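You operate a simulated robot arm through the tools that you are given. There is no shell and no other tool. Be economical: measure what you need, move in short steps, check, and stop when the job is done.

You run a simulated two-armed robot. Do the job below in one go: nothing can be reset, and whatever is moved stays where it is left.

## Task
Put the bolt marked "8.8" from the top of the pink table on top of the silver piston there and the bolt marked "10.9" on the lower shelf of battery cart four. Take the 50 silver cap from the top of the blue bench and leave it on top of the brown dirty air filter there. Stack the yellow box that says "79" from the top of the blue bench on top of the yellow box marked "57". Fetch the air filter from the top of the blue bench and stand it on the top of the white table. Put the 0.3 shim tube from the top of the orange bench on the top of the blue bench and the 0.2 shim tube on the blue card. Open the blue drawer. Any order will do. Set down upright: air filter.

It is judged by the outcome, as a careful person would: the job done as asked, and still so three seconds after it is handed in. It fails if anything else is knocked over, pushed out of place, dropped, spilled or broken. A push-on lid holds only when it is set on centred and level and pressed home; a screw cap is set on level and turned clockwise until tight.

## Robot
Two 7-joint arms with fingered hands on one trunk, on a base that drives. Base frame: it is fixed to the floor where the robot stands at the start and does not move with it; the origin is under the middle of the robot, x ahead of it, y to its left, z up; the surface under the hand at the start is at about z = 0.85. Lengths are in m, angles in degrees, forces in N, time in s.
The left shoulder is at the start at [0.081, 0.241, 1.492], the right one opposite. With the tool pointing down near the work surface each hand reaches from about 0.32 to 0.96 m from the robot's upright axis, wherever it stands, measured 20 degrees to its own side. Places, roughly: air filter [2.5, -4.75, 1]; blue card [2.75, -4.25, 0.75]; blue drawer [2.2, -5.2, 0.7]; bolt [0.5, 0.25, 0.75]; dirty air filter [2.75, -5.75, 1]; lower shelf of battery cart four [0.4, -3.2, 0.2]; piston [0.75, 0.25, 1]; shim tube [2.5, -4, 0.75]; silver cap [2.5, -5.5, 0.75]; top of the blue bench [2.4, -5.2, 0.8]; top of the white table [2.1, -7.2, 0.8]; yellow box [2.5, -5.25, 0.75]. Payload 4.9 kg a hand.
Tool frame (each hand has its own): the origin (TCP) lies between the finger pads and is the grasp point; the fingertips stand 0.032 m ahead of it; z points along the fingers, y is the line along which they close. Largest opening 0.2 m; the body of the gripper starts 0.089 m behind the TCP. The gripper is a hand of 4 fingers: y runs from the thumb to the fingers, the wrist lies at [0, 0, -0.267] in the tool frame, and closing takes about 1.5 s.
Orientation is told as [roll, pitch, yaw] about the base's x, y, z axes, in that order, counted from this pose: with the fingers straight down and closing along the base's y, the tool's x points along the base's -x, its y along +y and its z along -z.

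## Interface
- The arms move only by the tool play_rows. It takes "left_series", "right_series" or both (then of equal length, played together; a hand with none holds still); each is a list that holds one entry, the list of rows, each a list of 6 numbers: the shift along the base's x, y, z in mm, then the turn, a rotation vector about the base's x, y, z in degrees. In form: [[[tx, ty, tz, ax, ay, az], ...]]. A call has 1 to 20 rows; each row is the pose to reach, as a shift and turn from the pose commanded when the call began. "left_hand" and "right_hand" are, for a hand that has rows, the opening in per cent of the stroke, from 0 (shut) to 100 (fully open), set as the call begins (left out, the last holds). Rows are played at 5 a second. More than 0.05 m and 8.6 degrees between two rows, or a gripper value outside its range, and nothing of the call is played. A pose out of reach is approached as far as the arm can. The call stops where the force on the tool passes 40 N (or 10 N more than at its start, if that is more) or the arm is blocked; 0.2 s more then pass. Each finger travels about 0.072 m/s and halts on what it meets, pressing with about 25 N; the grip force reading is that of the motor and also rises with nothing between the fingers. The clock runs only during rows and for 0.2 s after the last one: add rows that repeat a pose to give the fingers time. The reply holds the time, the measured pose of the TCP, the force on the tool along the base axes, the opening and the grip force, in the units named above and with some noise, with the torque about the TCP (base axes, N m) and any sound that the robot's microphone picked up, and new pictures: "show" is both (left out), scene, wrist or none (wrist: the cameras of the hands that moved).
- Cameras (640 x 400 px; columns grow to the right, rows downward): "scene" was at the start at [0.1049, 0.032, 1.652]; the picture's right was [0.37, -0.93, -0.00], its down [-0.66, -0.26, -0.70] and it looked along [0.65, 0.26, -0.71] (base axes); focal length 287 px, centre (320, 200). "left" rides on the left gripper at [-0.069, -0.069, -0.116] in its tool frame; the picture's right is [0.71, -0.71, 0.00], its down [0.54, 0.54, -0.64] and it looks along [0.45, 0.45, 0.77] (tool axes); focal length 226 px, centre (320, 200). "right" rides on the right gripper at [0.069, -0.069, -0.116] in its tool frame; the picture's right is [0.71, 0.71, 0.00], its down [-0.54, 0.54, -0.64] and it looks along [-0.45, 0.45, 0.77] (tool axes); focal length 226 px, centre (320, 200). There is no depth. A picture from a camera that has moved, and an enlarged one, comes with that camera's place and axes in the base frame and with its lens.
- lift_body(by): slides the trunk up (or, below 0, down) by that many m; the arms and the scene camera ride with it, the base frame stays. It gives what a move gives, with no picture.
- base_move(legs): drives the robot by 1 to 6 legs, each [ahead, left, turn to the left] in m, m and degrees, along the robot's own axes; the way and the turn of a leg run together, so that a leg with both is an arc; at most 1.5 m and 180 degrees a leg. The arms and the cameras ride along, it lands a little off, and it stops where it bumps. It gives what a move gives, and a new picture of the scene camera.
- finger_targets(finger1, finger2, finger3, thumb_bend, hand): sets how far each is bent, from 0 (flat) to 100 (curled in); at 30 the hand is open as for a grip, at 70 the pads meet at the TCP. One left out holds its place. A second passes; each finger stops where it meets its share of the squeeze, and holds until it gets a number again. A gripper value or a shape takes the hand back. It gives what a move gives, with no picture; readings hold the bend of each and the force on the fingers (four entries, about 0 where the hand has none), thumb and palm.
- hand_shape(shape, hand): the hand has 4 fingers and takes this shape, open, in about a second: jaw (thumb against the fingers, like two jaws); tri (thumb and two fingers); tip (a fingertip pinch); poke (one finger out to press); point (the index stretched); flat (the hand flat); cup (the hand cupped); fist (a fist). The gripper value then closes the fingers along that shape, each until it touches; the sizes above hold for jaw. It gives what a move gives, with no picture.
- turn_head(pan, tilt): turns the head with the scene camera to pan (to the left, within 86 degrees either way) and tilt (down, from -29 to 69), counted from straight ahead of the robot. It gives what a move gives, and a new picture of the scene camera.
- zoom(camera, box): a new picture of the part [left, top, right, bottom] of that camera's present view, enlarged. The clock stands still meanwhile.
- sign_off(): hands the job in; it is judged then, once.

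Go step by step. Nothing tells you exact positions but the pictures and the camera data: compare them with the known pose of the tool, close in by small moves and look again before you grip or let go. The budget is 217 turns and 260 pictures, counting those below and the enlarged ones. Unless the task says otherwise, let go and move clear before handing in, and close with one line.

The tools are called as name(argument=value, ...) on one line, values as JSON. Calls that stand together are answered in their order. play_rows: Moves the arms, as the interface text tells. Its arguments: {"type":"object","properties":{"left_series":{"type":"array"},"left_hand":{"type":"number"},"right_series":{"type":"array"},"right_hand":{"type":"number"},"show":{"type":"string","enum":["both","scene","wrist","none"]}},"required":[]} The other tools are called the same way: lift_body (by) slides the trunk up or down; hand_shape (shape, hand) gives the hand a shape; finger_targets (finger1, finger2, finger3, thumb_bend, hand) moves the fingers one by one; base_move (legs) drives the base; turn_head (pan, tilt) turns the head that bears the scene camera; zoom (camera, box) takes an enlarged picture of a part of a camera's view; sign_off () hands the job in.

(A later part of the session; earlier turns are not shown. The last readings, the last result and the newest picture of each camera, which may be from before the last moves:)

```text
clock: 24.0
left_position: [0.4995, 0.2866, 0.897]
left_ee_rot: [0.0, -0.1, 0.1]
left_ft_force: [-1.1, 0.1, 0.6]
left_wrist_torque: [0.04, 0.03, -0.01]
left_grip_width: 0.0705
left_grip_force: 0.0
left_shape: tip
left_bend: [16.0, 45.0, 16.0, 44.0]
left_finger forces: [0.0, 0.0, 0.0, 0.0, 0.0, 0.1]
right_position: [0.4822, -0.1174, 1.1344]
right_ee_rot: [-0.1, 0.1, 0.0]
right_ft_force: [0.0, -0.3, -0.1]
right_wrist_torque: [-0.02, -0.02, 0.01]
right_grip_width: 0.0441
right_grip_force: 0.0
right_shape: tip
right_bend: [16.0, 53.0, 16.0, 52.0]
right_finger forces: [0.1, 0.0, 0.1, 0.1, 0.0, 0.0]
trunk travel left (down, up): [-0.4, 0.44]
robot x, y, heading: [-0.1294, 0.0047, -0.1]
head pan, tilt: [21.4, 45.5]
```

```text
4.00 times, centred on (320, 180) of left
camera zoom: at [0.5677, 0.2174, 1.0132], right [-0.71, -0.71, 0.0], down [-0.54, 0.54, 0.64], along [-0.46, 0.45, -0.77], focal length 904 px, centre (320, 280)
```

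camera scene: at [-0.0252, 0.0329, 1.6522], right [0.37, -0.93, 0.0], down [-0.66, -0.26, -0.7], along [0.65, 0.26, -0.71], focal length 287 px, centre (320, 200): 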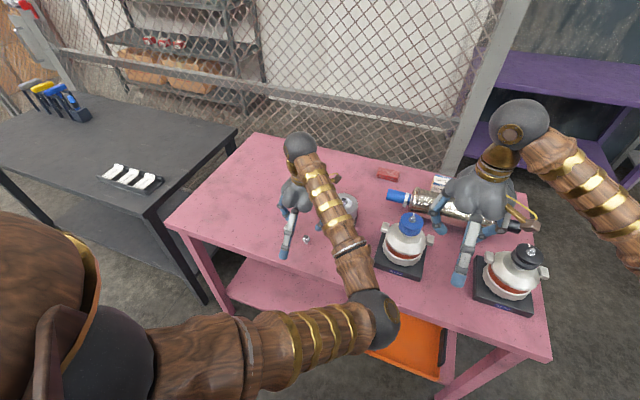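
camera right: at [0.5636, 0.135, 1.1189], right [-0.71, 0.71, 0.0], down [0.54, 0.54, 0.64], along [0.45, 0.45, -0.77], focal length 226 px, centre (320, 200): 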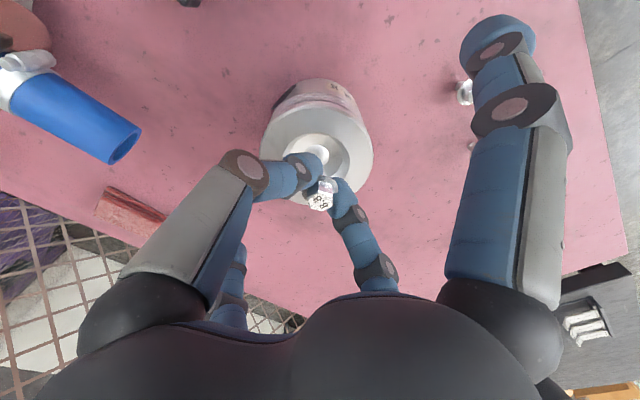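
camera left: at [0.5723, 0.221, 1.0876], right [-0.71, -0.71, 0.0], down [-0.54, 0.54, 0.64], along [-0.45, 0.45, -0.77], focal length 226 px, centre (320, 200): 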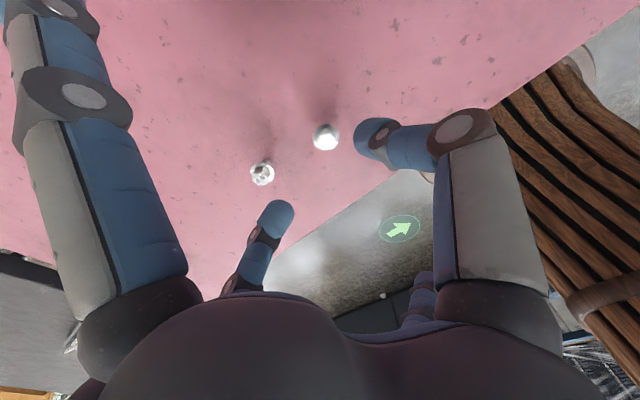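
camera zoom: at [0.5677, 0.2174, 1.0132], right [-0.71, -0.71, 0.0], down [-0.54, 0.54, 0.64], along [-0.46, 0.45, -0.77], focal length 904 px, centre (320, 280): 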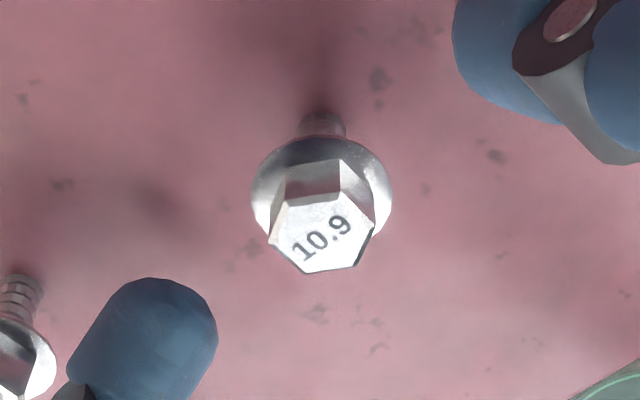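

Centred. Lower 10 mm and close.

play_rows(left_series=[[[0, 0, -10, 0, 0, 0]]], show="none")

play_rows(left_series=[[[0, 0, 0, 0, 0, 0], [0, 0, 0, 0, 0, 0], [0, 0, 0, 0, 0, 0], [0, 0, 0, 0, 0, 0], [0, 0, 0, 0, 0, 0], [0, 0, 0, 0, 0, 0], [0, 0, 0, 0, 0, 0]]], left_hand=0, show="none")

play_rows(left_series=[[[0, 0, 20, 0, 0, 0], [0, 0, 60, 0, 0, 0], [0, 0, 100, 0, 0, 0], [0, 0, 150, 0, 0, 0], [0, 0, 200, 0, 0, 0], [0, 0, 250, 0, 0, 0]]], show="wrist")

```text
clock: 24.4
left_position: [0.4989, 0.2871, 0.8862]
left_ee_rot: [0.0, 0.0, -0.1]
left_ft_force: [0.7, 0.8, 0.4]
left_wrist_torque: [-0.01, 0.0, 0.01]
left_grip_width: 0.0705
left_grip_force: 0.1
left_shape: tip
left_bend: [16.0, 45.0, 16.0, 44.0]
left_finger forces: [0.0, 0.0, 0.0, 0.0, 0.1, 0.1]
right_position: [0.4825, -0.1174, 1.1353]
right_ee_rot: [0.0, 0.0, 0.0]
right_ft_force: [0.1, -0.1, -0.3]
right_wrist_torque: [-0.01, 0.0, 0.01]
right_grip_width: 0.0441
right_grip_force: 0.1
right_shape: tip
right_bend: [16.0, 53.0, 16.0, 52.0]
right_finger forces: [0.0, 0.1, 0.0, 0.0, 0.0, 0.0]
trunk travel left (down, up): [-0.4, 0.44]
robot x, y, heading: [-0.1304, -0.0001, 0.0]
head pan, tilt: [21.4, 45.5]
```

```text
clock: 26.0
left_position: [0.4977, 0.2862, 0.8847]
left_ee_rot: [0.0, 0.0, -0.1]
left_ft_force: [0.0, 0.3, 0.2]
left_wrist_torque: [-0.02, 0.03, 0.01]
left_grip_width: 0.0066
left_grip_force: 24.8
left_shape: tip
left_bend: [29.0, 72.0, 29.0, 68.0]
left_finger forces: [0.0, 21.5, 0.0, 0.0, 21.3, 0.0]
right_position: [0.4823, -0.1182, 1.1345]
right_ee_rot: [0.0, 0.1, 0.0]
right_ft_force: [-1.0, 0.0, -0.2]
right_wrist_torque: [-0.01, -0.02, 0.02]
right_grip_width: 0.0441
right_grip_force: 0.0
right_shape: tip
right_bend: [16.0, 53.0, 16.0, 52.0]
right_finger forces: [0.0, 0.0, 0.0, 0.0, 0.0, 0.1]
trunk travel left (down, up): [-0.4, 0.44]
robot x, y, heading: [-0.1338, 0.0019, 0.1]
head pan, tilt: [21.4, 45.5]
```

```text
clock: 27.4
left_position: [0.4966, 0.2833, 1.1335]
left_ee_rot: [0.0, 0.0, -0.1]
left_ft_force: [-0.7, 0.2, 0.5]
left_wrist_torque: [0.02, -0.01, -0.03]
left_grip_width: 0.0065
left_grip_force: 25.1
left_shape: tip
left_bend: [29.0, 72.0, 29.0, 68.0]
left_finger forces: [0.0, 21.4, 0.0, 0.1, 21.5, 0.1]
right_position: [0.4815, -0.119, 1.1345]
right_ee_rot: [0.0, 0.1, 0.0]
right_ft_force: [0.1, 0.2, -0.9]
right_wrist_torque: [-0.02, -0.01, 0.0]
right_grip_width: 0.044
right_grip_force: 0.1
right_shape: tip
right_bend: [16.0, 53.0, 16.0, 52.0]
right_finger forces: [0.0, 0.0, 0.0, 0.0, 0.1, 0.0]
trunk travel left (down, up): [-0.4, 0.44]
robot x, y, heading: [-0.1311, 0.0001, -0.2]
head pan, tilt: [21.4, 45.5]
camera left: at [0.5662, 0.2151, 1.2521], right [-0.71, -0.71, 0.0], down [-0.54, 0.54, 0.64], along [-0.46, 0.45, -0.77], focal length 226 px, centre (320, 200)
```

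left: 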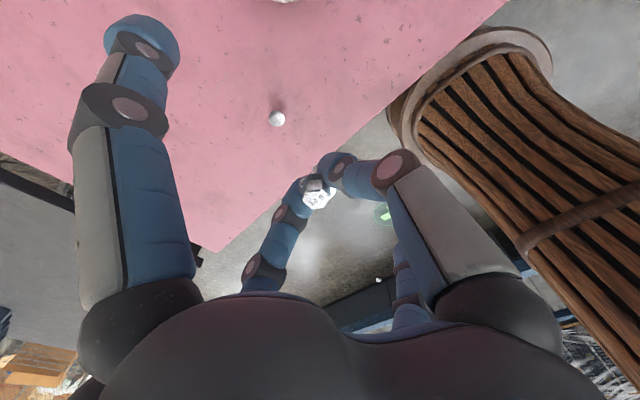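

The 10.9 bolt is held by the left hand. I'll back away from the table and look to the right for the cart.

base_move(legs=[[-0.5, 0, 0]])

turn_head(pan=-80, tilt=20)

```text
clock: 30.3
left_position: [0.0145, 0.2867, 1.1349]
left_ee_rot: [0.1, -0.1, 0.4]
left_ft_force: [1.2, -0.1, -0.2]
left_wrist_torque: [0.05, 0.02, 0.02]
left_grip_width: 0.0065
left_grip_force: 25.0
left_shape: tip
left_bend: [29.0, 72.0, 29.0, 68.0]
left_finger forces: [0.0, 21.4, 0.0, 0.0, 21.5, 0.1]
right_position: [0.0005, -0.1157, 1.1349]
right_ee_rot: [0.1, 0.1, 0.4]
right_ft_force: [-0.3, -0.3, -0.3]
right_wrist_torque: [-0.03, 0.03, 0.0]
right_grip_width: 0.0441
right_grip_force: 0.2
right_shape: tip
right_bend: [16.0, 53.0, 16.0, 52.0]
right_finger forces: [0.0, 0.0, 0.1, 0.0, 0.0, 0.1]
trunk travel left (down, up): [-0.4, 0.44]
robot x, y, heading: [-0.6156, -0.0005, 0.3]
head pan, tilt: [21.4, 45.5]
camera scene: at [-0.507, 0.0316, 1.6519], right [0.37, -0.93, 0.0], down [-0.66, -0.26, -0.7], along [0.65, 0.26, -0.71], focal length 287 px, centre (320, 200)
```

scene: 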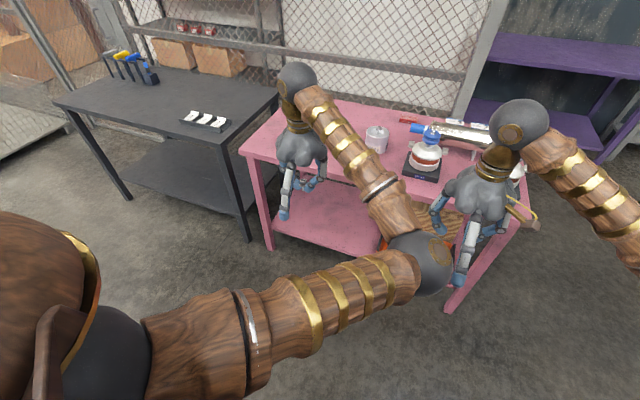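

```text
clock: 32.0
left_position: [0.0141, 0.2867, 1.1338]
left_ee_rot: [0.0, 0.0, 0.5]
left_ft_force: [0.0, 0.2, -1.0]
left_wrist_torque: [-0.01, -0.01, -0.02]
left_grip_width: 0.0065
left_grip_force: 25.1
left_shape: tip
left_bend: [29.0, 72.0, 29.0, 68.0]
left_finger forces: [0.0, 21.3, 0.0, 0.1, 21.4, 0.1]
right_position: [0.0005, -0.1158, 1.1353]
right_ee_rot: [0.0, 0.1, 0.3]
right_ft_force: [-0.6, 0.0, 0.5]
right_wrist_torque: [-0.02, -0.03, -0.02]
right_grip_width: 0.0441
right_grip_force: 0.0
right_shape: tip
right_bend: [16.0, 53.0, 16.0, 52.0]
right_finger forces: [0.1, 0.0, 0.0, 0.0, 0.1, 0.0]
trunk travel left (down, up): [-0.4, 0.44]
robot x, y, heading: [-0.6148, -0.0012, 0.6]
head pan, tilt: [-80.0, 20.0]
camera scene: at [-0.5664, -0.0901, 1.6914], right [-0.98, -0.18, 0.0], down [-0.06, 0.34, -0.94], along [0.17, -0.92, -0.34], focal length 287 px, centre (320, 200)
```

scene: 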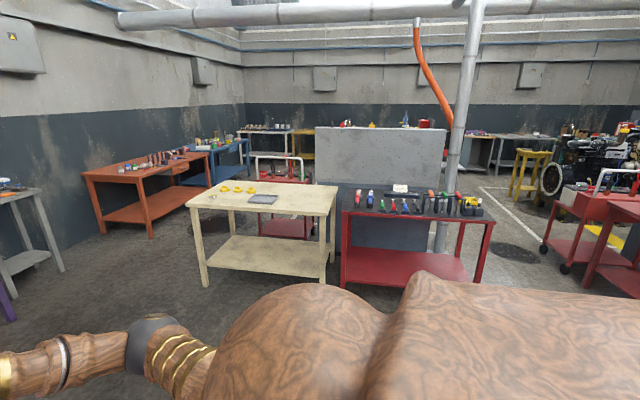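

The red cart behind the cream table should be battery cart four; the orange and blue benches lie beyond on the left. I'll turn to face that way, go down the gap, and look left as I go.

base_move(legs=[[0, 0, -90], [1.0, 0, 0]])

turn_head(pan=70, tilt=25)

```text
clock: 41.1
left_position: [-0.3405, -1.6322, 1.1338]
left_ee_rot: [0.0, 0.1, -90.3]
left_ft_force: [-0.2, 0.7, 0.2]
left_wrist_torque: [0.02, 0.02, 0.03]
left_grip_width: 0.0066
left_grip_force: 24.7
left_shape: tip
left_bend: [29.0, 72.0, 29.0, 68.0]
left_finger forces: [0.1, 21.0, 0.1, 0.0, 21.0, 0.1]
right_position: [-0.7438, -1.6146, 1.1348]
right_ee_rot: [0.1, 0.1, -90.3]
right_ft_force: [0.5, -0.6, 0.0]
right_wrist_torque: [-0.07, 0.01, -0.02]
right_grip_width: 0.0442
right_grip_force: 0.1
right_shape: tip
right_bend: [16.0, 53.0, 16.0, 52.0]
right_finger forces: [0.1, 0.0, 0.0, 0.0, 0.1, 0.0]
trunk travel left (down, up): [-0.4, 0.44]
robot x, y, heading: [-0.6175, -1.0029, -90.3]
head pan, tilt: [-80.0, 20.0]
camera scene: at [-0.7132, -1.0462, 1.6915], right [-0.17, 0.99, 0.0], down [0.34, 0.06, -0.94], along [-0.93, -0.16, -0.34], focal length 287 px, centre (320, 200)
```

scene: 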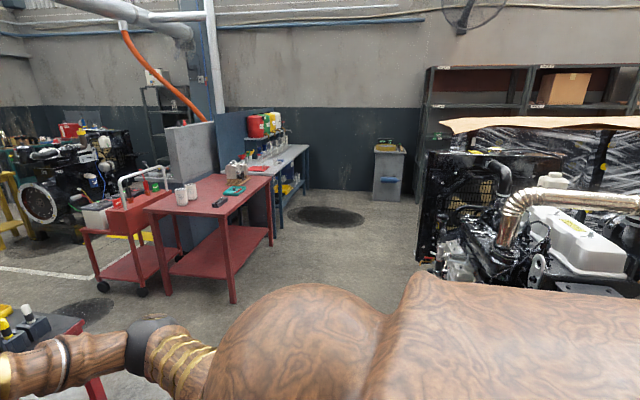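

```text
clock: 43.5
left_position: [-0.3381, -1.6324, 1.1331]
left_ee_rot: [0.0, 0.1, -90.3]
left_ft_force: [0.5, 0.4, 0.0]
left_wrist_torque: [0.0, -0.01, -0.04]
left_grip_width: 0.0067
left_grip_force: 24.5
left_shape: tip
left_bend: [29.0, 72.0, 29.0, 68.0]
left_finger forces: [0.1, 21.0, 0.0, 0.0, 21.0, 0.0]
right_position: [-0.7417, -1.6145, 1.1356]
right_ee_rot: [0.0, 0.1, -90.2]
right_ft_force: [0.4, -0.2, 1.2]
right_wrist_torque: [0.02, -0.02, 0.02]
right_grip_width: 0.0442
right_grip_force: 0.1
right_shape: tip
right_bend: [16.0, 53.0, 16.0, 52.0]
right_finger forces: [0.0, 0.1, 0.1, 0.1, 0.0, 0.0]
trunk travel left (down, up): [-0.4, 0.44]
robot x, y, heading: [-0.6202, -1.0025, -90.1]
head pan, tilt: [70.0, 25.0]
camera scene: at [-0.535, -1.063, 1.6833], right [-0.35, -0.94, 0.0], down [-0.4, 0.15, -0.91], along [0.85, -0.31, -0.42], focal length 287 px, centre (320, 200)
```

scene: 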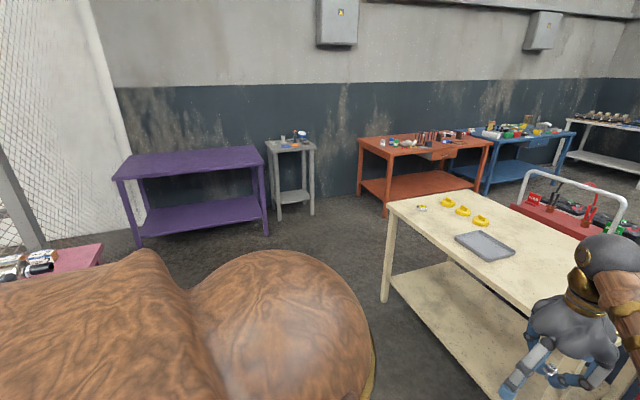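

base_move(legs=[[0.08, 0, 0], [0, 1.1, 0], [0, 1.0, 0]])

turn_head(pan=-45, tilt=30)

```text
clock: 54.6
left_position: [1.7355, -1.7934, 1.1341]
left_ee_rot: [-0.1, -0.1, -93.0]
left_ft_force: [0.2, -0.6, -0.4]
left_wrist_torque: [-0.03, -0.01, -0.03]
left_grip_width: 0.0067
left_grip_force: 25.0
left_shape: tip
left_bend: [29.0, 72.0, 29.0, 68.0]
left_finger forces: [0.0, 21.0, 0.0, 0.0, 21.0, 0.0]
right_position: [1.3342, -1.7558, 1.135]
right_ee_rot: [0.0, 0.2, -92.9]
right_ft_force: [0.1, -0.4, -1.0]
right_wrist_torque: [-0.03, 0.01, -0.01]
right_grip_width: 0.0438
right_grip_force: 0.1
right_shape: tip
right_bend: [16.0, 53.0, 16.0, 52.0]
right_finger forces: [0.0, 0.0, 0.0, 0.1, 0.0, 0.0]
trunk travel left (down, up): [-0.4, 0.44]
robot x, y, heading: [1.4823, -1.1523, -93.0]
head pan, tilt: [70.0, 25.0]
camera scene: at [1.5668, -1.2148, 1.6834], right [-0.39, -0.92, 0.0], down [-0.39, 0.16, -0.91], along [0.83, -0.35, -0.42], focal length 287 px, centre (320, 200)
```

scene: 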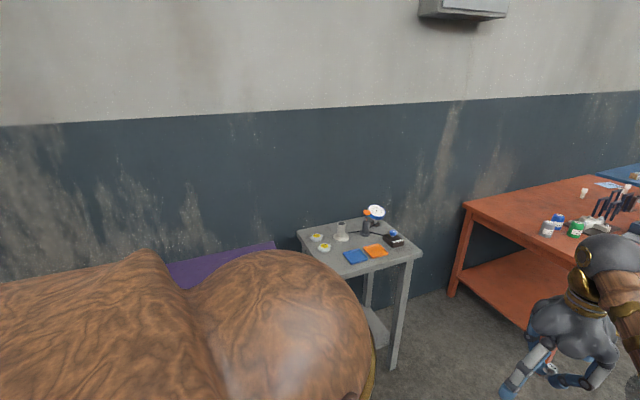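

```text
clock: 56.5
left_position: [1.7363, -1.7925, 1.1343]
left_ee_rot: [0.1, 0.0, -92.9]
left_ft_force: [0.5, -0.4, 0.4]
left_wrist_torque: [0.02, 0.03, 0.0]
left_grip_width: 0.0064
left_grip_force: 24.7
left_shape: tip
left_bend: [29.0, 72.0, 29.0, 68.0]
left_finger forces: [0.1, 21.0, 0.1, 0.2, 21.0, 0.0]
right_position: [1.3344, -1.7565, 1.1341]
right_ee_rot: [-0.1, 0.0, -93.0]
right_ft_force: [1.0, 0.3, 0.1]
right_wrist_torque: [0.01, 0.0, 0.01]
right_grip_width: 0.0441
right_grip_force: 0.1
right_shape: tip
right_bend: [16.0, 53.0, 16.0, 52.0]
right_finger forces: [0.0, 0.1, 0.1, 0.0, 0.1, 0.1]
trunk travel left (down, up): [-0.4, 0.44]
robot x, y, heading: [1.485, -1.1528, -92.8]
head pan, tilt: [-45.0, 30.0]
camera scene: at [1.4154, -1.2396, 1.6753], right [-0.67, 0.74, 0.0], down [0.37, 0.34, -0.87], along [-0.64, -0.58, -0.5], focal length 287 px, centre (320, 200)
```

scene: 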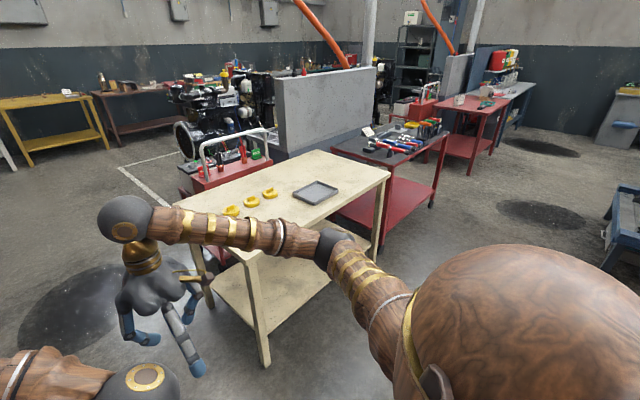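

base_move(legs=[[0, 0, 3], [1.4, 0.0, 0]])

turn_head(pan=-60, tilt=40)

```text
clock: 64.0
left_position: [1.7648, -3.1922, 1.1363]
left_ee_rot: [0.1, 0.0, -90.3]
left_ft_force: [0.1, 0.4, -0.1]
left_wrist_torque: [0.02, -0.03, -0.05]
left_grip_width: 0.0065
left_grip_force: 25.5
left_shape: tip
left_bend: [29.0, 72.0, 29.0, 68.0]
left_finger forces: [0.0, 21.1, 0.0, 0.0, 21.1, 0.0]
right_position: [1.3612, -3.1732, 1.1356]
right_ee_rot: [0.0, 0.1, -90.3]
right_ft_force: [0.4, 0.2, -0.1]
right_wrist_torque: [0.01, 0.02, 0.01]
right_grip_width: 0.044
right_grip_force: 0.0
right_shape: tip
right_bend: [16.0, 53.0, 16.0, 52.0]
right_finger forces: [0.0, 0.0, 0.0, 0.0, 0.1, 0.0]
trunk travel left (down, up): [-0.4, 0.44]
robot x, y, heading: [1.4865, -2.5608, -90.3]
head pan, tilt: [-45.0, 30.0]
camera scene: at [1.4177, -2.6539, 1.6754], right [-0.7, 0.71, 0.0], down [0.36, 0.35, -0.87], along [-0.62, -0.61, -0.5], focal length 287 px, centre (320, 200)
```

scene: 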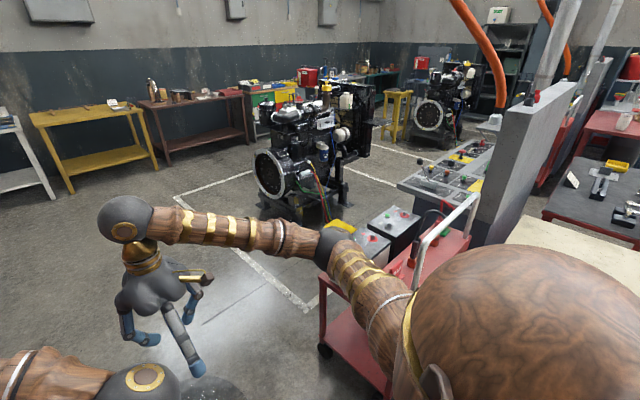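

```text
clock: 64.7
left_position: [1.7641, -3.1936, 1.1325]
left_ee_rot: [0.0, 0.0, -90.2]
left_ft_force: [-0.4, 0.1, -0.3]
left_wrist_torque: [0.0, 0.02, -0.02]
left_grip_width: 0.0065
left_grip_force: 25.7
left_shape: tip
left_bend: [29.0, 72.0, 29.0, 68.0]
left_finger forces: [0.0, 21.1, 0.0, 0.0, 21.1, 0.0]
right_position: [1.3606, -3.1753, 1.1344]
right_ee_rot: [-0.1, 0.1, -90.3]
right_ft_force: [-0.3, 0.9, -0.6]
right_wrist_torque: [0.0, -0.04, 0.01]
right_grip_width: 0.0441
right_grip_force: 0.1
right_shape: tip
right_bend: [16.0, 53.0, 16.0, 52.0]
right_finger forces: [0.0, 0.0, 0.0, 0.0, 0.0, 0.0]
trunk travel left (down, up): [-0.4, 0.44]
robot x, y, heading: [1.48, -2.5601, -90.3]
head pan, tilt: [-60.0, 40.0]
camera scene: at [1.4081, -2.6331, 1.66], right [-0.5, 0.87, 0.0], down [0.56, 0.32, -0.77], along [-0.67, -0.38, -0.64], focal length 287 px, centre (320, 200)
```

scene: 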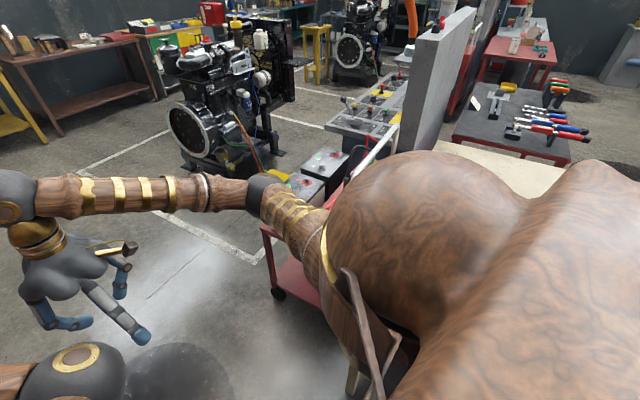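

base_move(legs=[[0.6, 0.1, 0], [0, 0, -90]])

turn_head(pan=0, tilt=45)

```text
clock: 71.9
left_position: [0.9511, -3.4407, 1.1348]
left_ee_rot: [0.0, 0.1, -179.8]
left_ft_force: [0.6, 1.0, -0.4]
left_wrist_torque: [-0.03, -0.02, -0.02]
left_grip_width: 0.0064
left_grip_force: 24.8
left_shape: tip
left_bend: [29.0, 72.0, 29.0, 68.0]
left_finger forces: [0.1, 20.5, 0.1, 0.0, 20.4, 0.1]
right_position: [0.9674, -3.0379, 1.1355]
right_ee_rot: [0.0, 0.0, -179.8]
right_ft_force: [0.2, 0.6, -0.7]
right_wrist_torque: [0.03, 0.0, 0.0]
right_grip_width: 0.0439
right_grip_force: 0.0
right_shape: tip
right_bend: [16.0, 53.0, 16.0, 52.0]
right_finger forces: [0.0, 0.0, 0.0, 0.1, 0.1, 0.0]
trunk travel left (down, up): [-0.4, 0.44]
robot x, y, heading: [1.5802, -3.1572, -179.8]
head pan, tilt: [-60.0, 40.0]
camera scene: at [1.5048, -3.0784, 1.66], right [0.86, 0.5, 0.0], down [0.32, -0.56, -0.77], along [-0.39, 0.66, -0.64], focal length 287 px, centre (320, 200)
```

scene: 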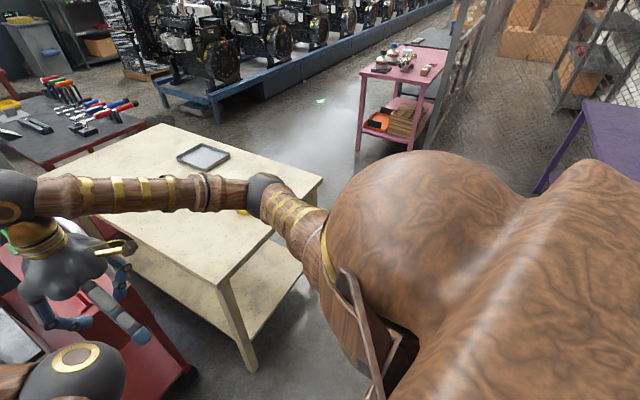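

```text
clock: 73.2
left_position: [0.9518, -3.4392, 1.1337]
left_ee_rot: [0.0, 0.0, -179.8]
left_ft_force: [0.5, 0.8, -0.5]
left_wrist_torque: [-0.03, 0.0, -0.02]
left_grip_width: 0.0067
left_grip_force: 24.9
left_shape: tip
left_bend: [29.0, 72.0, 29.0, 68.0]
left_finger forces: [0.1, 20.5, 0.0, 0.0, 20.5, 0.0]
right_position: [0.9671, -3.037, 1.1346]
right_ee_rot: [0.0, 0.1, -179.8]
right_ft_force: [0.4, -0.9, 0.2]
right_wrist_torque: [0.0, 0.02, 0.0]
right_grip_width: 0.0439
right_grip_force: 0.1
right_shape: tip
right_bend: [16.0, 53.0, 16.0, 52.0]
right_finger forces: [0.0, 0.0, 0.0, 0.0, 0.0, 0.1]
trunk travel left (down, up): [-0.4, 0.44]
robot x, y, heading: [1.5798, -3.1538, -179.9]
head pan, tilt: [0.0, 45.0]
camera scene: at [1.4663, -3.1518, 1.6527], right [0.0, 1.0, 0.0], down [0.71, 0.0, -0.71], along [-0.71, 0.0, -0.71], focal length 287 px, centre (320, 200)
```

scene: 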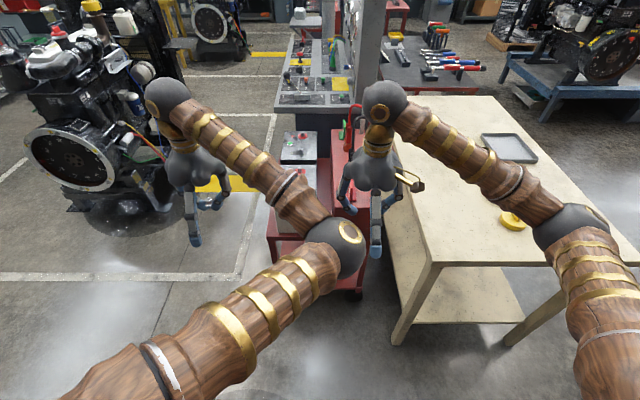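

zoom(camera="scene", box=[240, 100, 400, 300])

```text
2.00 times, centred on (320, 200) of scene
camera zoom: at [1.4663, -3.1518, 1.6527], right [0.0, 1.0, 0.0], down [0.71, 0.0, -0.71], along [-0.71, 0.0, -0.71], focal length 574 px, centre (320, 200)
```

zoom: 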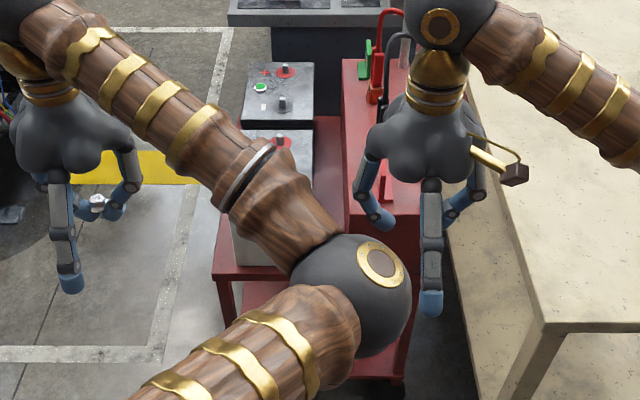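

The cart's red frame is ahead; my left forearm hides it. I'll lower the trunk, tilt the left hand forward and use its camera to view the lower shelf.

lift_body(by=-0.38)

play_rows(left_series=[[[0, 30, 0, 0, 7.5, 0], [0, 60, 0, 0, 15, 0], [0, 90, 0, 0, 22.5, 0], [0, 120, 0, 0, 30, 0], [0, 150, 0, 0, 37.5, 0], [0, 170, 0, 0, 45, 0]]])

```text
clock: 76.9
left_position: [0.9514, -3.4401, 0.7552]
left_ee_rot: [0.0, 0.1, -179.8]
left_ft_force: [-0.2, 0.1, 0.0]
left_wrist_torque: [0.01, 0.0, 0.0]
left_grip_width: 0.0066
left_grip_force: 24.7
left_shape: tip
left_bend: [29.0, 72.0, 29.0, 68.0]
left_finger forces: [0.0, 20.6, 0.0, 0.0, 20.4, 0.0]
right_position: [0.9664, -3.0371, 0.7558]
right_ee_rot: [-0.1, 0.1, -179.8]
right_ft_force: [1.6, 0.2, 0.5]
right_wrist_torque: [0.0, 0.0, -0.02]
right_grip_width: 0.0441
right_grip_force: 0.0
right_shape: tip
right_bend: [16.0, 53.0, 16.0, 52.0]
right_finger forces: [0.0, 0.1, 0.1, 0.1, 0.1, 0.0]
trunk travel left (down, up): [-0.02, 0.82]
robot x, y, heading: [1.5765, -3.1552, -179.7]
head pan, tilt: [0.0, 45.0]
```

```text
clock: 78.3
left_position: [0.952, -3.2707, 0.7554]
left_ee_rot: [-0.3, -45.1, -179.6]
left_ft_force: [-0.1, 0.6, 0.2]
left_wrist_torque: [0.02, 0.01, 0.03]
left_grip_width: 0.0064
left_grip_force: 25.2
left_shape: tip
left_bend: [29.0, 72.0, 29.0, 68.0]
left_finger forces: [0.0, 20.4, 0.0, 0.0, 20.5, 0.1]
right_position: [0.9671, -3.0366, 0.7558]
right_ee_rot: [0.1, 0.1, -179.8]
right_ft_force: [0.5, 0.1, -0.5]
right_wrist_torque: [0.02, 0.03, 0.0]
right_grip_width: 0.0445
right_grip_force: 0.1
right_shape: tip
right_bend: [16.0, 53.0, 16.0, 52.0]
right_finger forces: [0.0, 0.1, 0.0, 0.1, 0.1, 0.0]
trunk travel left (down, up): [-0.02, 0.82]
robot x, y, heading: [1.577, -3.1528, -180.0]
head pan, tilt: [0.0, 45.0]
camera scene: at [1.467, -3.1521, 1.2729], right [0.0, 1.0, 0.0], down [0.71, 0.0, -0.71], along [-0.71, 0.0, -0.71], focal length 287 px, centre (320, 200)
camera left: at [0.9844, -3.2022, 0.8881], right [0.5, 0.71, -0.5], down [0.84, -0.54, 0.07], along [-0.22, -0.45, -0.86], focal length 226 px, centre (320, 200)
```

scene: 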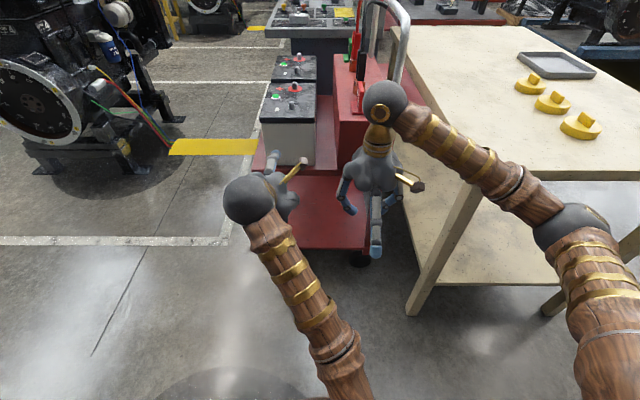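
left: 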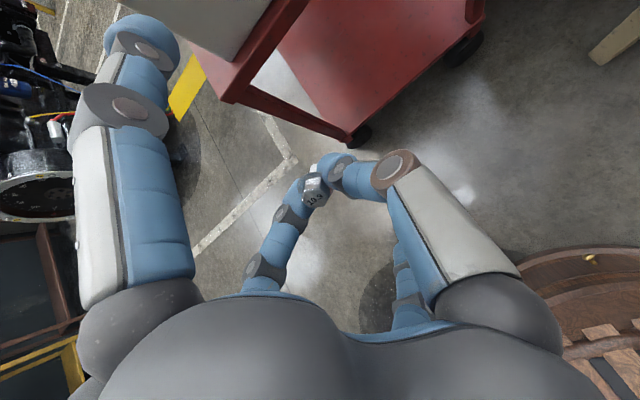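

Cart's lower shelf front edge is at x≈0.72, y from -3.36 to -2.94, z≈0.2. I'll raise the right hand out of the way and roll the left hand 90° so its free fingers lie sideways.

play_rows(right_series=[[[0, 10, 30, 0, 0, 0], [0, 20, 60, 0, 0, 0], [0, 30, 90, 0, 0, 0], [0, 40, 120, 0, 0, 0], [0, 50, 150, 0, 0, 0], [0, 60, 180, 0, 0, 0], [0, 70, 210, 0, 0, 0], [0, 70, 240, 0, 0, 0], [0, 70, 250, 0, 0, 0], [0, 70, 250, 0, 0, 0], [0, 70, 250, 0, 0, 0], [0, 70, 250, 0, 0, 0]]], left_series=[[[0, 0, 0, 5.3, 0, 5.3], [0, 0, 0, 10.6, 0, 10.6], [0, 0, 0, 15.9, 0, 15.9], [0, 0, -10, 21.2, 0, 21.2], [-10, 0, -40, 26.5, 0, 26.5], [-20, 10, -70, 31.8, 0, 31.8], [-30, 20, -100, 37.1, 0, 37.1], [-40, 30, -130, 42.4, 0, 42.4], [-50, 40, -160, 47.7, 0, 47.7], [-50, 40, -190, 53, 0, 53], [-50, 40, -220, 58.3, 0, 58.3], [-50, 40, -250, 63.6, 0, 63.6]]])

```text
clock: 80.9
left_position: [0.9011, -3.2292, 0.5034]
left_ee_rot: [-45.0, 0.2, -89.8]
left_ft_force: [0.9, 0.1, -0.6]
left_wrist_torque: [0.0, 0.02, 0.01]
left_grip_width: 0.0063
left_grip_force: 25.0
left_shape: tip
left_bend: [29.0, 72.0, 29.0, 68.0]
left_finger forces: [0.0, 19.9, 0.0, 0.0, 19.9, 0.1]
right_position: [0.9645, -2.9682, 1.0048]
right_ee_rot: [0.0, 0.1, -179.8]
right_ft_force: [-0.6, 0.2, -0.6]
right_wrist_torque: [0.0, -0.03, 0.03]
right_grip_width: 0.044
right_grip_force: 0.0
right_shape: tip
right_bend: [16.0, 53.0, 16.0, 52.0]
right_finger forces: [0.0, 0.0, 0.0, 0.0, 0.1, 0.0]
trunk travel left (down, up): [-0.02, 0.82]
robot x, y, heading: [1.5818, -3.153, -180.0]
head pan, tilt: [0.0, 45.0]
camera scene: at [1.466, -3.152, 1.2727], right [0.0, 1.0, 0.0], down [0.71, 0.0, -0.71], along [-0.71, 0.0, -0.71], focal length 287 px, centre (320, 200)
camera right: at [1.0337, -2.8985, 1.1229], right [0.71, -0.71, 0.0], down [-0.54, -0.54, 0.64], along [-0.45, -0.46, -0.77], focal length 226 px, centre (320, 200)
camera left: at [0.9348, -3.2998, 0.6356], right [-0.5, 0.7, 0.5], down [0.84, 0.54, 0.07], along [-0.22, 0.46, -0.86], focal length 226 px, centre (320, 200)
```

scene: 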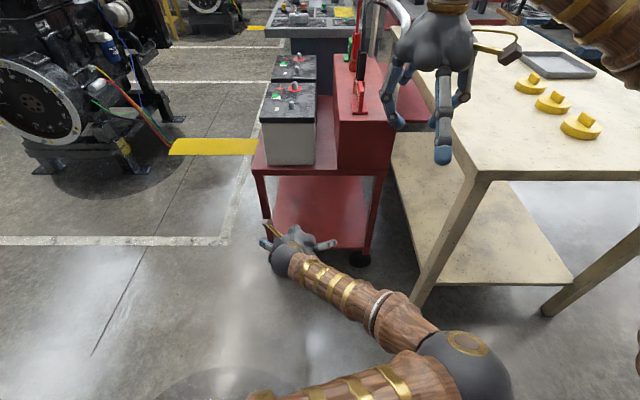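
right: 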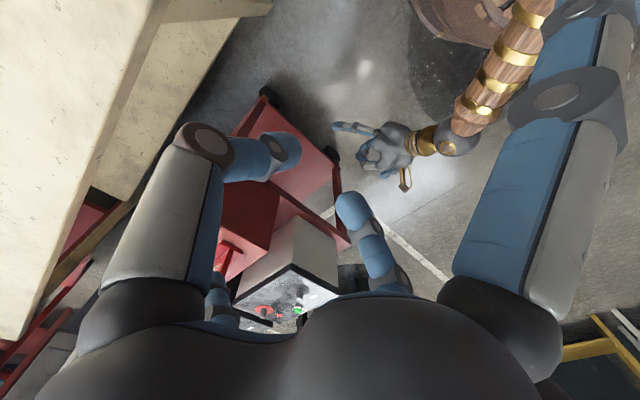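
left: 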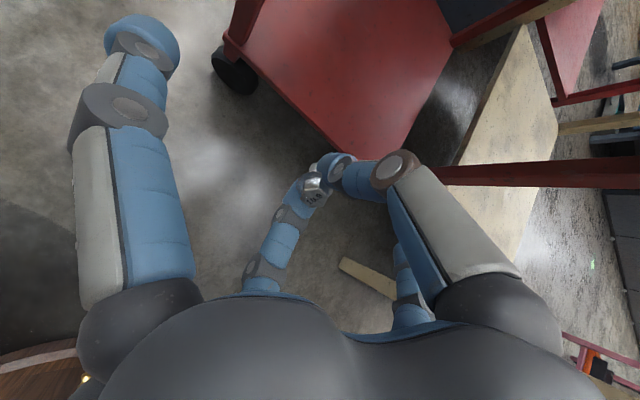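

play_rows(left_series=[[[0, 0, -40, 0, 0, 0], [0, 10, -80, 0, 0, 0], [0, 20, -120, 0, 0, 0], [0, 25, -160, 0, 0, 0], [-40, 25, -160, 0, 0, 0], [-80, 25, -160, 0, 0, 0], [-120, 25, -160, 0, 0, 0], [-160, 25, -160, 0, 0, 0], [-200, 25, -160, 0, 0, 0], [-235, 25, -160, 0, 0, 0]]])

```text
clock: 83.1
left_position: [0.667, -3.2037, 0.3444]
left_ee_rot: [-44.9, 0.1, -89.9]
left_ft_force: [0.3, 0.0, -0.4]
left_wrist_torque: [-0.02, 0.01, 0.01]
left_grip_width: 0.0066
left_grip_force: 24.4
left_shape: tip
left_bend: [29.0, 73.0, 29.0, 68.0]
left_finger forces: [0.1, 19.7, 0.0, 0.0, 19.6, 0.1]
right_position: [0.9649, -2.9684, 1.0048]
right_ee_rot: [0.0, 0.1, -179.8]
right_ft_force: [-0.7, 0.0, -0.5]
right_wrist_torque: [0.0, 0.0, 0.01]
right_grip_width: 0.0439
right_grip_force: 0.0
right_shape: tip
right_bend: [16.0, 53.0, 16.0, 52.0]
right_finger forces: [0.0, 0.0, 0.1, 0.1, 0.0, 0.0]
trunk travel left (down, up): [-0.02, 0.82]
robot x, y, heading: [1.5799, -3.1546, -180.1]
head pan, tilt: [0.0, 45.0]
camera scene: at [1.4659, -3.1526, 1.2727], right [0.0, 1.0, 0.0], down [0.71, 0.0, -0.71], along [-0.71, 0.0, -0.71], focal length 287 px, centre (320, 200)
camera left: at [0.6991, -3.2737, 0.4757], right [-0.5, 0.71, 0.5], down [0.84, 0.54, 0.07], along [-0.22, 0.46, -0.86], focal length 226 px, centre (320, 200)
```

scene: 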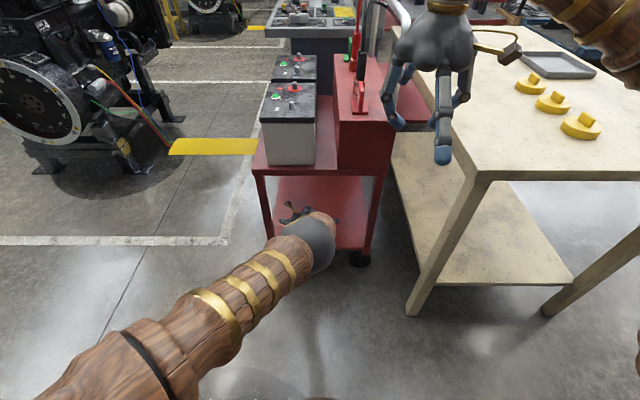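
left: 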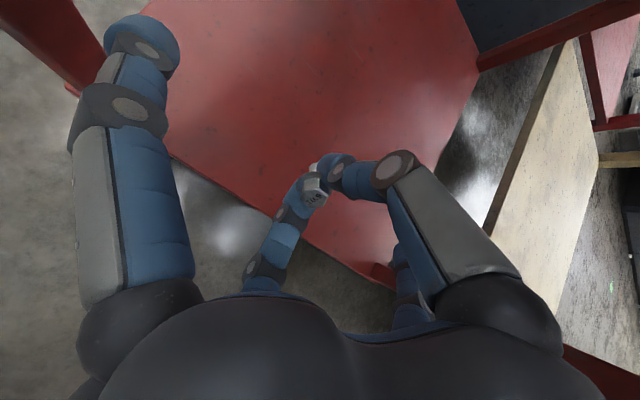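

play_rows(left_series=[[[0, 20, 0, 0, 0, 0], [-30, 25, 0, 0, 0, 0], [-55, 25, 0, 0, 0, 0], [-55, 25, -15, 0, 0, 0], [-55, 25, -30, 0, 0, 0], [-55, 25, -40, 0, 0, 0]]], show="wrist")

zoom(camera="scene", box=[230, 150, 390, 250])

```text
clock: 84.5
left_position: [0.6265, -3.1838, 0.3308]
left_ee_rot: [-45.0, 0.1, -90.0]
left_ft_force: [-0.4, 0.3, -0.2]
left_wrist_torque: [0.01, 0.02, 0.01]
left_grip_width: 0.0062
left_grip_force: 24.6
left_shape: tip
left_bend: [29.0, 73.0, 29.0, 68.0]
left_finger forces: [0.0, 19.6, 0.1, 0.0, 19.6, 0.0]
left hand out of reach, approached as far as the arm can: row 3, 4, 5, 6
right_position: [0.9645, -2.9683, 1.0054]
right_ee_rot: [0.1, 0.1, -179.8]
right_ft_force: [-1.7, -0.7, 0.0]
right_wrist_torque: [-0.02, 0.0, -0.02]
right_grip_width: 0.0441
right_grip_force: 0.1
right_shape: tip
right_bend: [16.0, 53.0, 16.0, 52.0]
right_finger forces: [0.1, 0.0, 0.0, 0.0, 0.0, 0.0]
trunk travel left (down, up): [-0.02, 0.82]
robot x, y, heading: [1.5787, -3.1542, -179.8]
head pan, tilt: [0.0, 45.0]
camera left: at [0.6596, -3.2526, 0.4623], right [-0.5, 0.71, 0.5], down [0.84, 0.54, 0.07], along [-0.22, 0.46, -0.86], focal length 226 px, centre (320, 200)
```

left: 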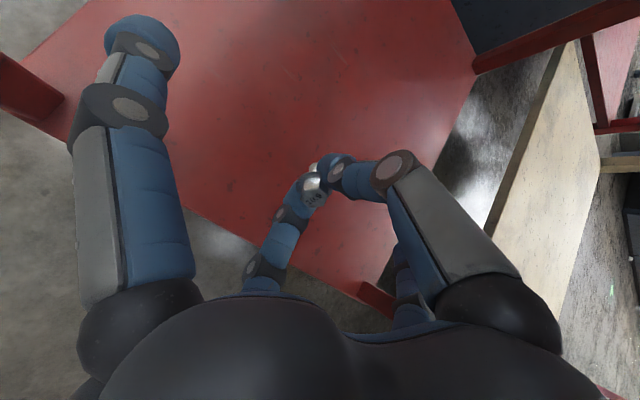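

```text
4.00 times, centred on (310, 200) of scene
camera zoom: at [1.4663, -3.152, 1.2728], right [0.0, 1.0, 0.0], down [0.71, 0.0, -0.71], along [-0.71, 0.0, -0.71], focal length 1148 px, centre (360, 200)
```

zoom: 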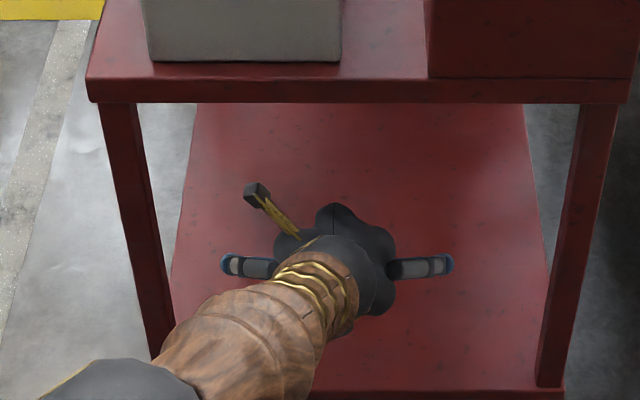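

base_move(legs=[[0.08, 0, 0]])

play_rows(left_series=[[[0, 0, -10, 0, 0, 0], [0, 0, -20, 0, 0, 0], [0, 0, -30, 0, 0, 0], [0, 0, -40, 0, 0, 0]]], show="wrist")

```text
clock: 85.5
left_position: [0.5461, -3.1837, 0.3305]
left_ee_rot: [-44.9, 0.2, -89.9]
left_ft_force: [0.5, -0.5, -0.1]
left_wrist_torque: [-0.01, 0.03, 0.02]
left_grip_width: 0.0065
left_grip_force: 24.5
left_shape: tip
left_bend: [29.0, 73.0, 29.0, 68.0]
left_finger forces: [0.1, 19.7, 0.0, 0.1, 19.7, 0.1]
right_position: [0.8839, -2.9693, 1.0057]
right_ee_rot: [0.0, 0.3, -179.9]
right_ft_force: [-1.6, -0.4, 0.1]
right_wrist_torque: [0.0, -0.03, -0.01]
right_grip_width: 0.0442
right_grip_force: 0.0
right_shape: tip
right_bend: [16.0, 53.0, 16.0, 52.0]
right_finger forces: [0.1, 0.1, 0.1, 0.1, 0.0, 0.0]
trunk travel left (down, up): [-0.02, 0.82]
robot x, y, heading: [1.4979, -3.1552, -179.7]
head pan, tilt: [0.0, 45.0]
camera scene: at [1.385, -3.1523, 1.2726], right [0.0, 1.0, 0.0], down [0.71, 0.0, -0.71], along [-0.71, 0.0, -0.71], focal length 287 px, centre (320, 200)
```

scene: 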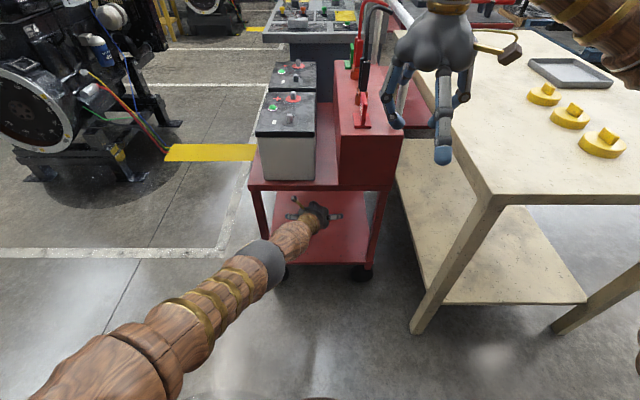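

```text
clock: 86.5
left_position: [0.5534, -3.1939, 0.316]
left_ee_rot: [-45.0, 0.2, -89.9]
left_ft_force: [-0.6, 0.0, -0.9]
left_wrist_torque: [-0.02, -0.04, 0.03]
left_grip_width: 0.0063
left_grip_force: 25.3
left_shape: tip
left_bend: [29.0, 73.0, 29.0, 68.0]
left_finger forces: [0.1, 19.6, 0.0, 0.0, 19.5, 0.1]
left hand out of reach, approached as far as the arm can: row 1, 2, 3, 4
right_position: [0.8851, -2.9687, 1.0045]
right_ee_rot: [0.0, 0.0, -179.7]
right_ft_force: [0.9, 0.9, -1.1]
right_wrist_torque: [0.01, -0.01, 0.01]
right_grip_width: 0.044
right_grip_force: 0.0
right_shape: tip
right_bend: [16.0, 53.0, 16.0, 52.0]
right_finger forces: [0.1, 0.0, 0.1, 0.0, 0.0, 0.0]
trunk travel left (down, up): [-0.02, 0.82]
robot x, y, heading: [1.4981, -3.1529, -180.0]
head pan, tilt: [0.0, 45.0]
camera left: at [0.5866, -3.264, 0.4488], right [-0.5, 0.7, 0.5], down [0.84, 0.54, 0.07], along [-0.22, 0.46, -0.86], focal length 226 px, centre (320, 200)
```

left: 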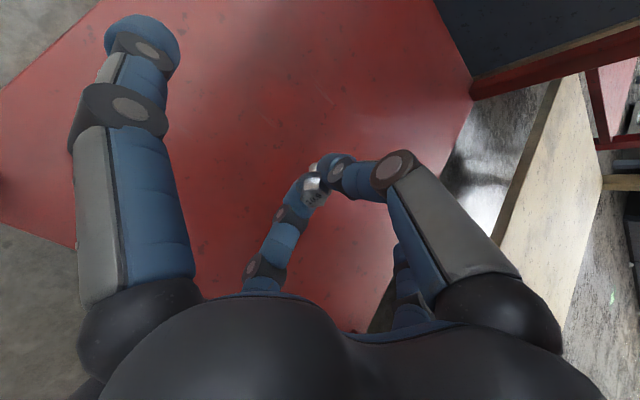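

play_rows(left_series=[[[30, 0, 0, 0, 0, 0], [60, 0, -10, 0, 0, 0], [70, 0, -25, 0, 0, 0], [70, 0, -40, 0, 0, 0], [70, 0, -52, 0, 0, 0]]], show="wrist")

```text
clock: 87.7
left_position: [0.6227, -3.1921, 0.2662]
left_ee_rot: [-45.0, 0.1, -89.9]
left_ft_force: [0.0, -0.1, 0.3]
left_wrist_torque: [0.03, -0.06, -0.01]
left_grip_width: 0.0064
left_grip_force: 24.8
left_shape: tip
left_bend: [29.0, 73.0, 29.0, 68.0]
left_finger forces: [0.1, 19.4, 0.0, 0.1, 19.4, 0.0]
right_position: [0.8851, -2.9697, 1.0062]
right_ee_rot: [0.0, 0.1, -179.8]
right_ft_force: [0.4, 0.0, -0.2]
right_wrist_torque: [0.0, -0.01, -0.01]
right_grip_width: 0.0441
right_grip_force: 0.0
right_shape: tip
right_bend: [16.0, 53.0, 16.0, 52.0]
right_finger forces: [0.0, 0.1, 0.0, 0.0, 0.0, 0.0]
trunk travel left (down, up): [-0.02, 0.82]
robot x, y, heading: [1.496, -3.1564, -179.8]
head pan, tilt: [0.0, 45.0]
camera left: at [0.6555, -3.2621, 0.3976], right [-0.5, 0.71, 0.5], down [0.84, 0.54, 0.07], along [-0.22, 0.46, -0.86], focal length 226 px, centre (320, 200)
```

left: 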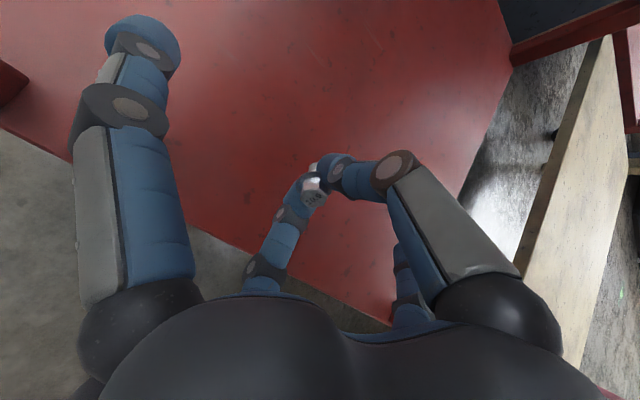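

play_rows(left_series=[[[-10, 0, -10, 0, 0, 0], [-20, 0, -20, 0, 0, 0], [-20, 0, -28, 0, 0, 0], [-20, 0, -36, 0, 0, 0], [-20, 0, -44, 0, 0, 0], [-20, 0, -52, 0, 0, 0]]], show="wrist")

zoom(camera="left", box=[240, 120, 400, 220])

```text
clock: 89.1
left_position: [0.6207, -3.203, 0.2337]
left_ee_rot: [-45.0, 0.0, -89.9]
left_ft_force: [-0.6, -0.1, -1.4]
left_wrist_torque: [-0.03, 0.01, -0.01]
left_grip_width: 0.0067
left_grip_force: 25.0
left_shape: tip
left_bend: [29.0, 73.0, 29.0, 68.0]
left_finger forces: [0.0, 19.4, 0.0, 0.0, 19.1, 0.1]
left hand out of reach, approached as far as the arm can: row 2, 3, 4, 5, 6
right_position: [0.886, -2.9697, 1.0052]
right_ee_rot: [-0.1, 0.2, -179.8]
right_ft_force: [-1.0, 0.6, -0.4]
right_wrist_torque: [0.01, 0.01, 0.05]
right_grip_width: 0.0441
right_grip_force: 0.0
right_shape: tip
right_bend: [16.0, 53.0, 16.0, 52.0]
right_finger forces: [0.1, 0.1, 0.0, 0.0, 0.0, 0.0]
trunk travel left (down, up): [-0.02, 0.82]
robot x, y, heading: [1.5014, -3.1543, -179.8]
head pan, tilt: [0.0, 45.0]
camera left: at [0.6528, -3.2728, 0.3656], right [-0.5, 0.71, 0.5], down [0.84, 0.54, 0.07], along [-0.22, 0.46, -0.86], focal length 226 px, centre (320, 200)
```

left: 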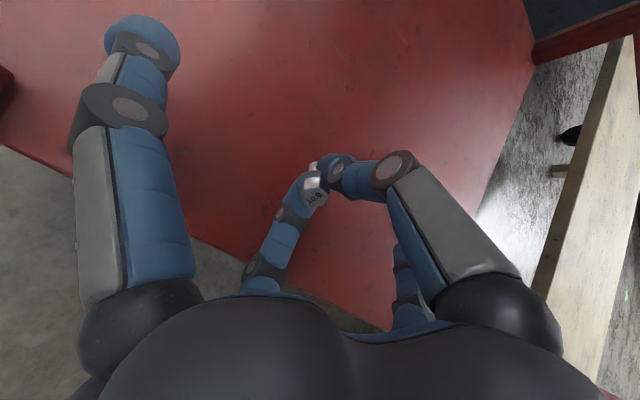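

```text
4.00 times, centred on (320, 170) of left
camera zoom: at [0.6528, -3.2728, 0.3656], right [-0.5, 0.71, 0.5], down [0.84, 0.54, 0.07], along [-0.22, 0.46, -0.86], focal length 904 px, centre (320, 320)
```

zoom: 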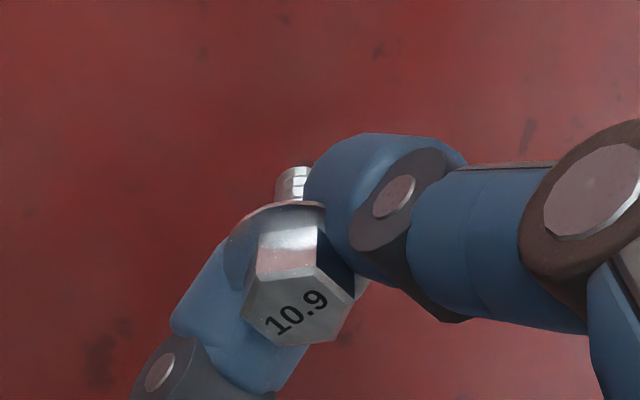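

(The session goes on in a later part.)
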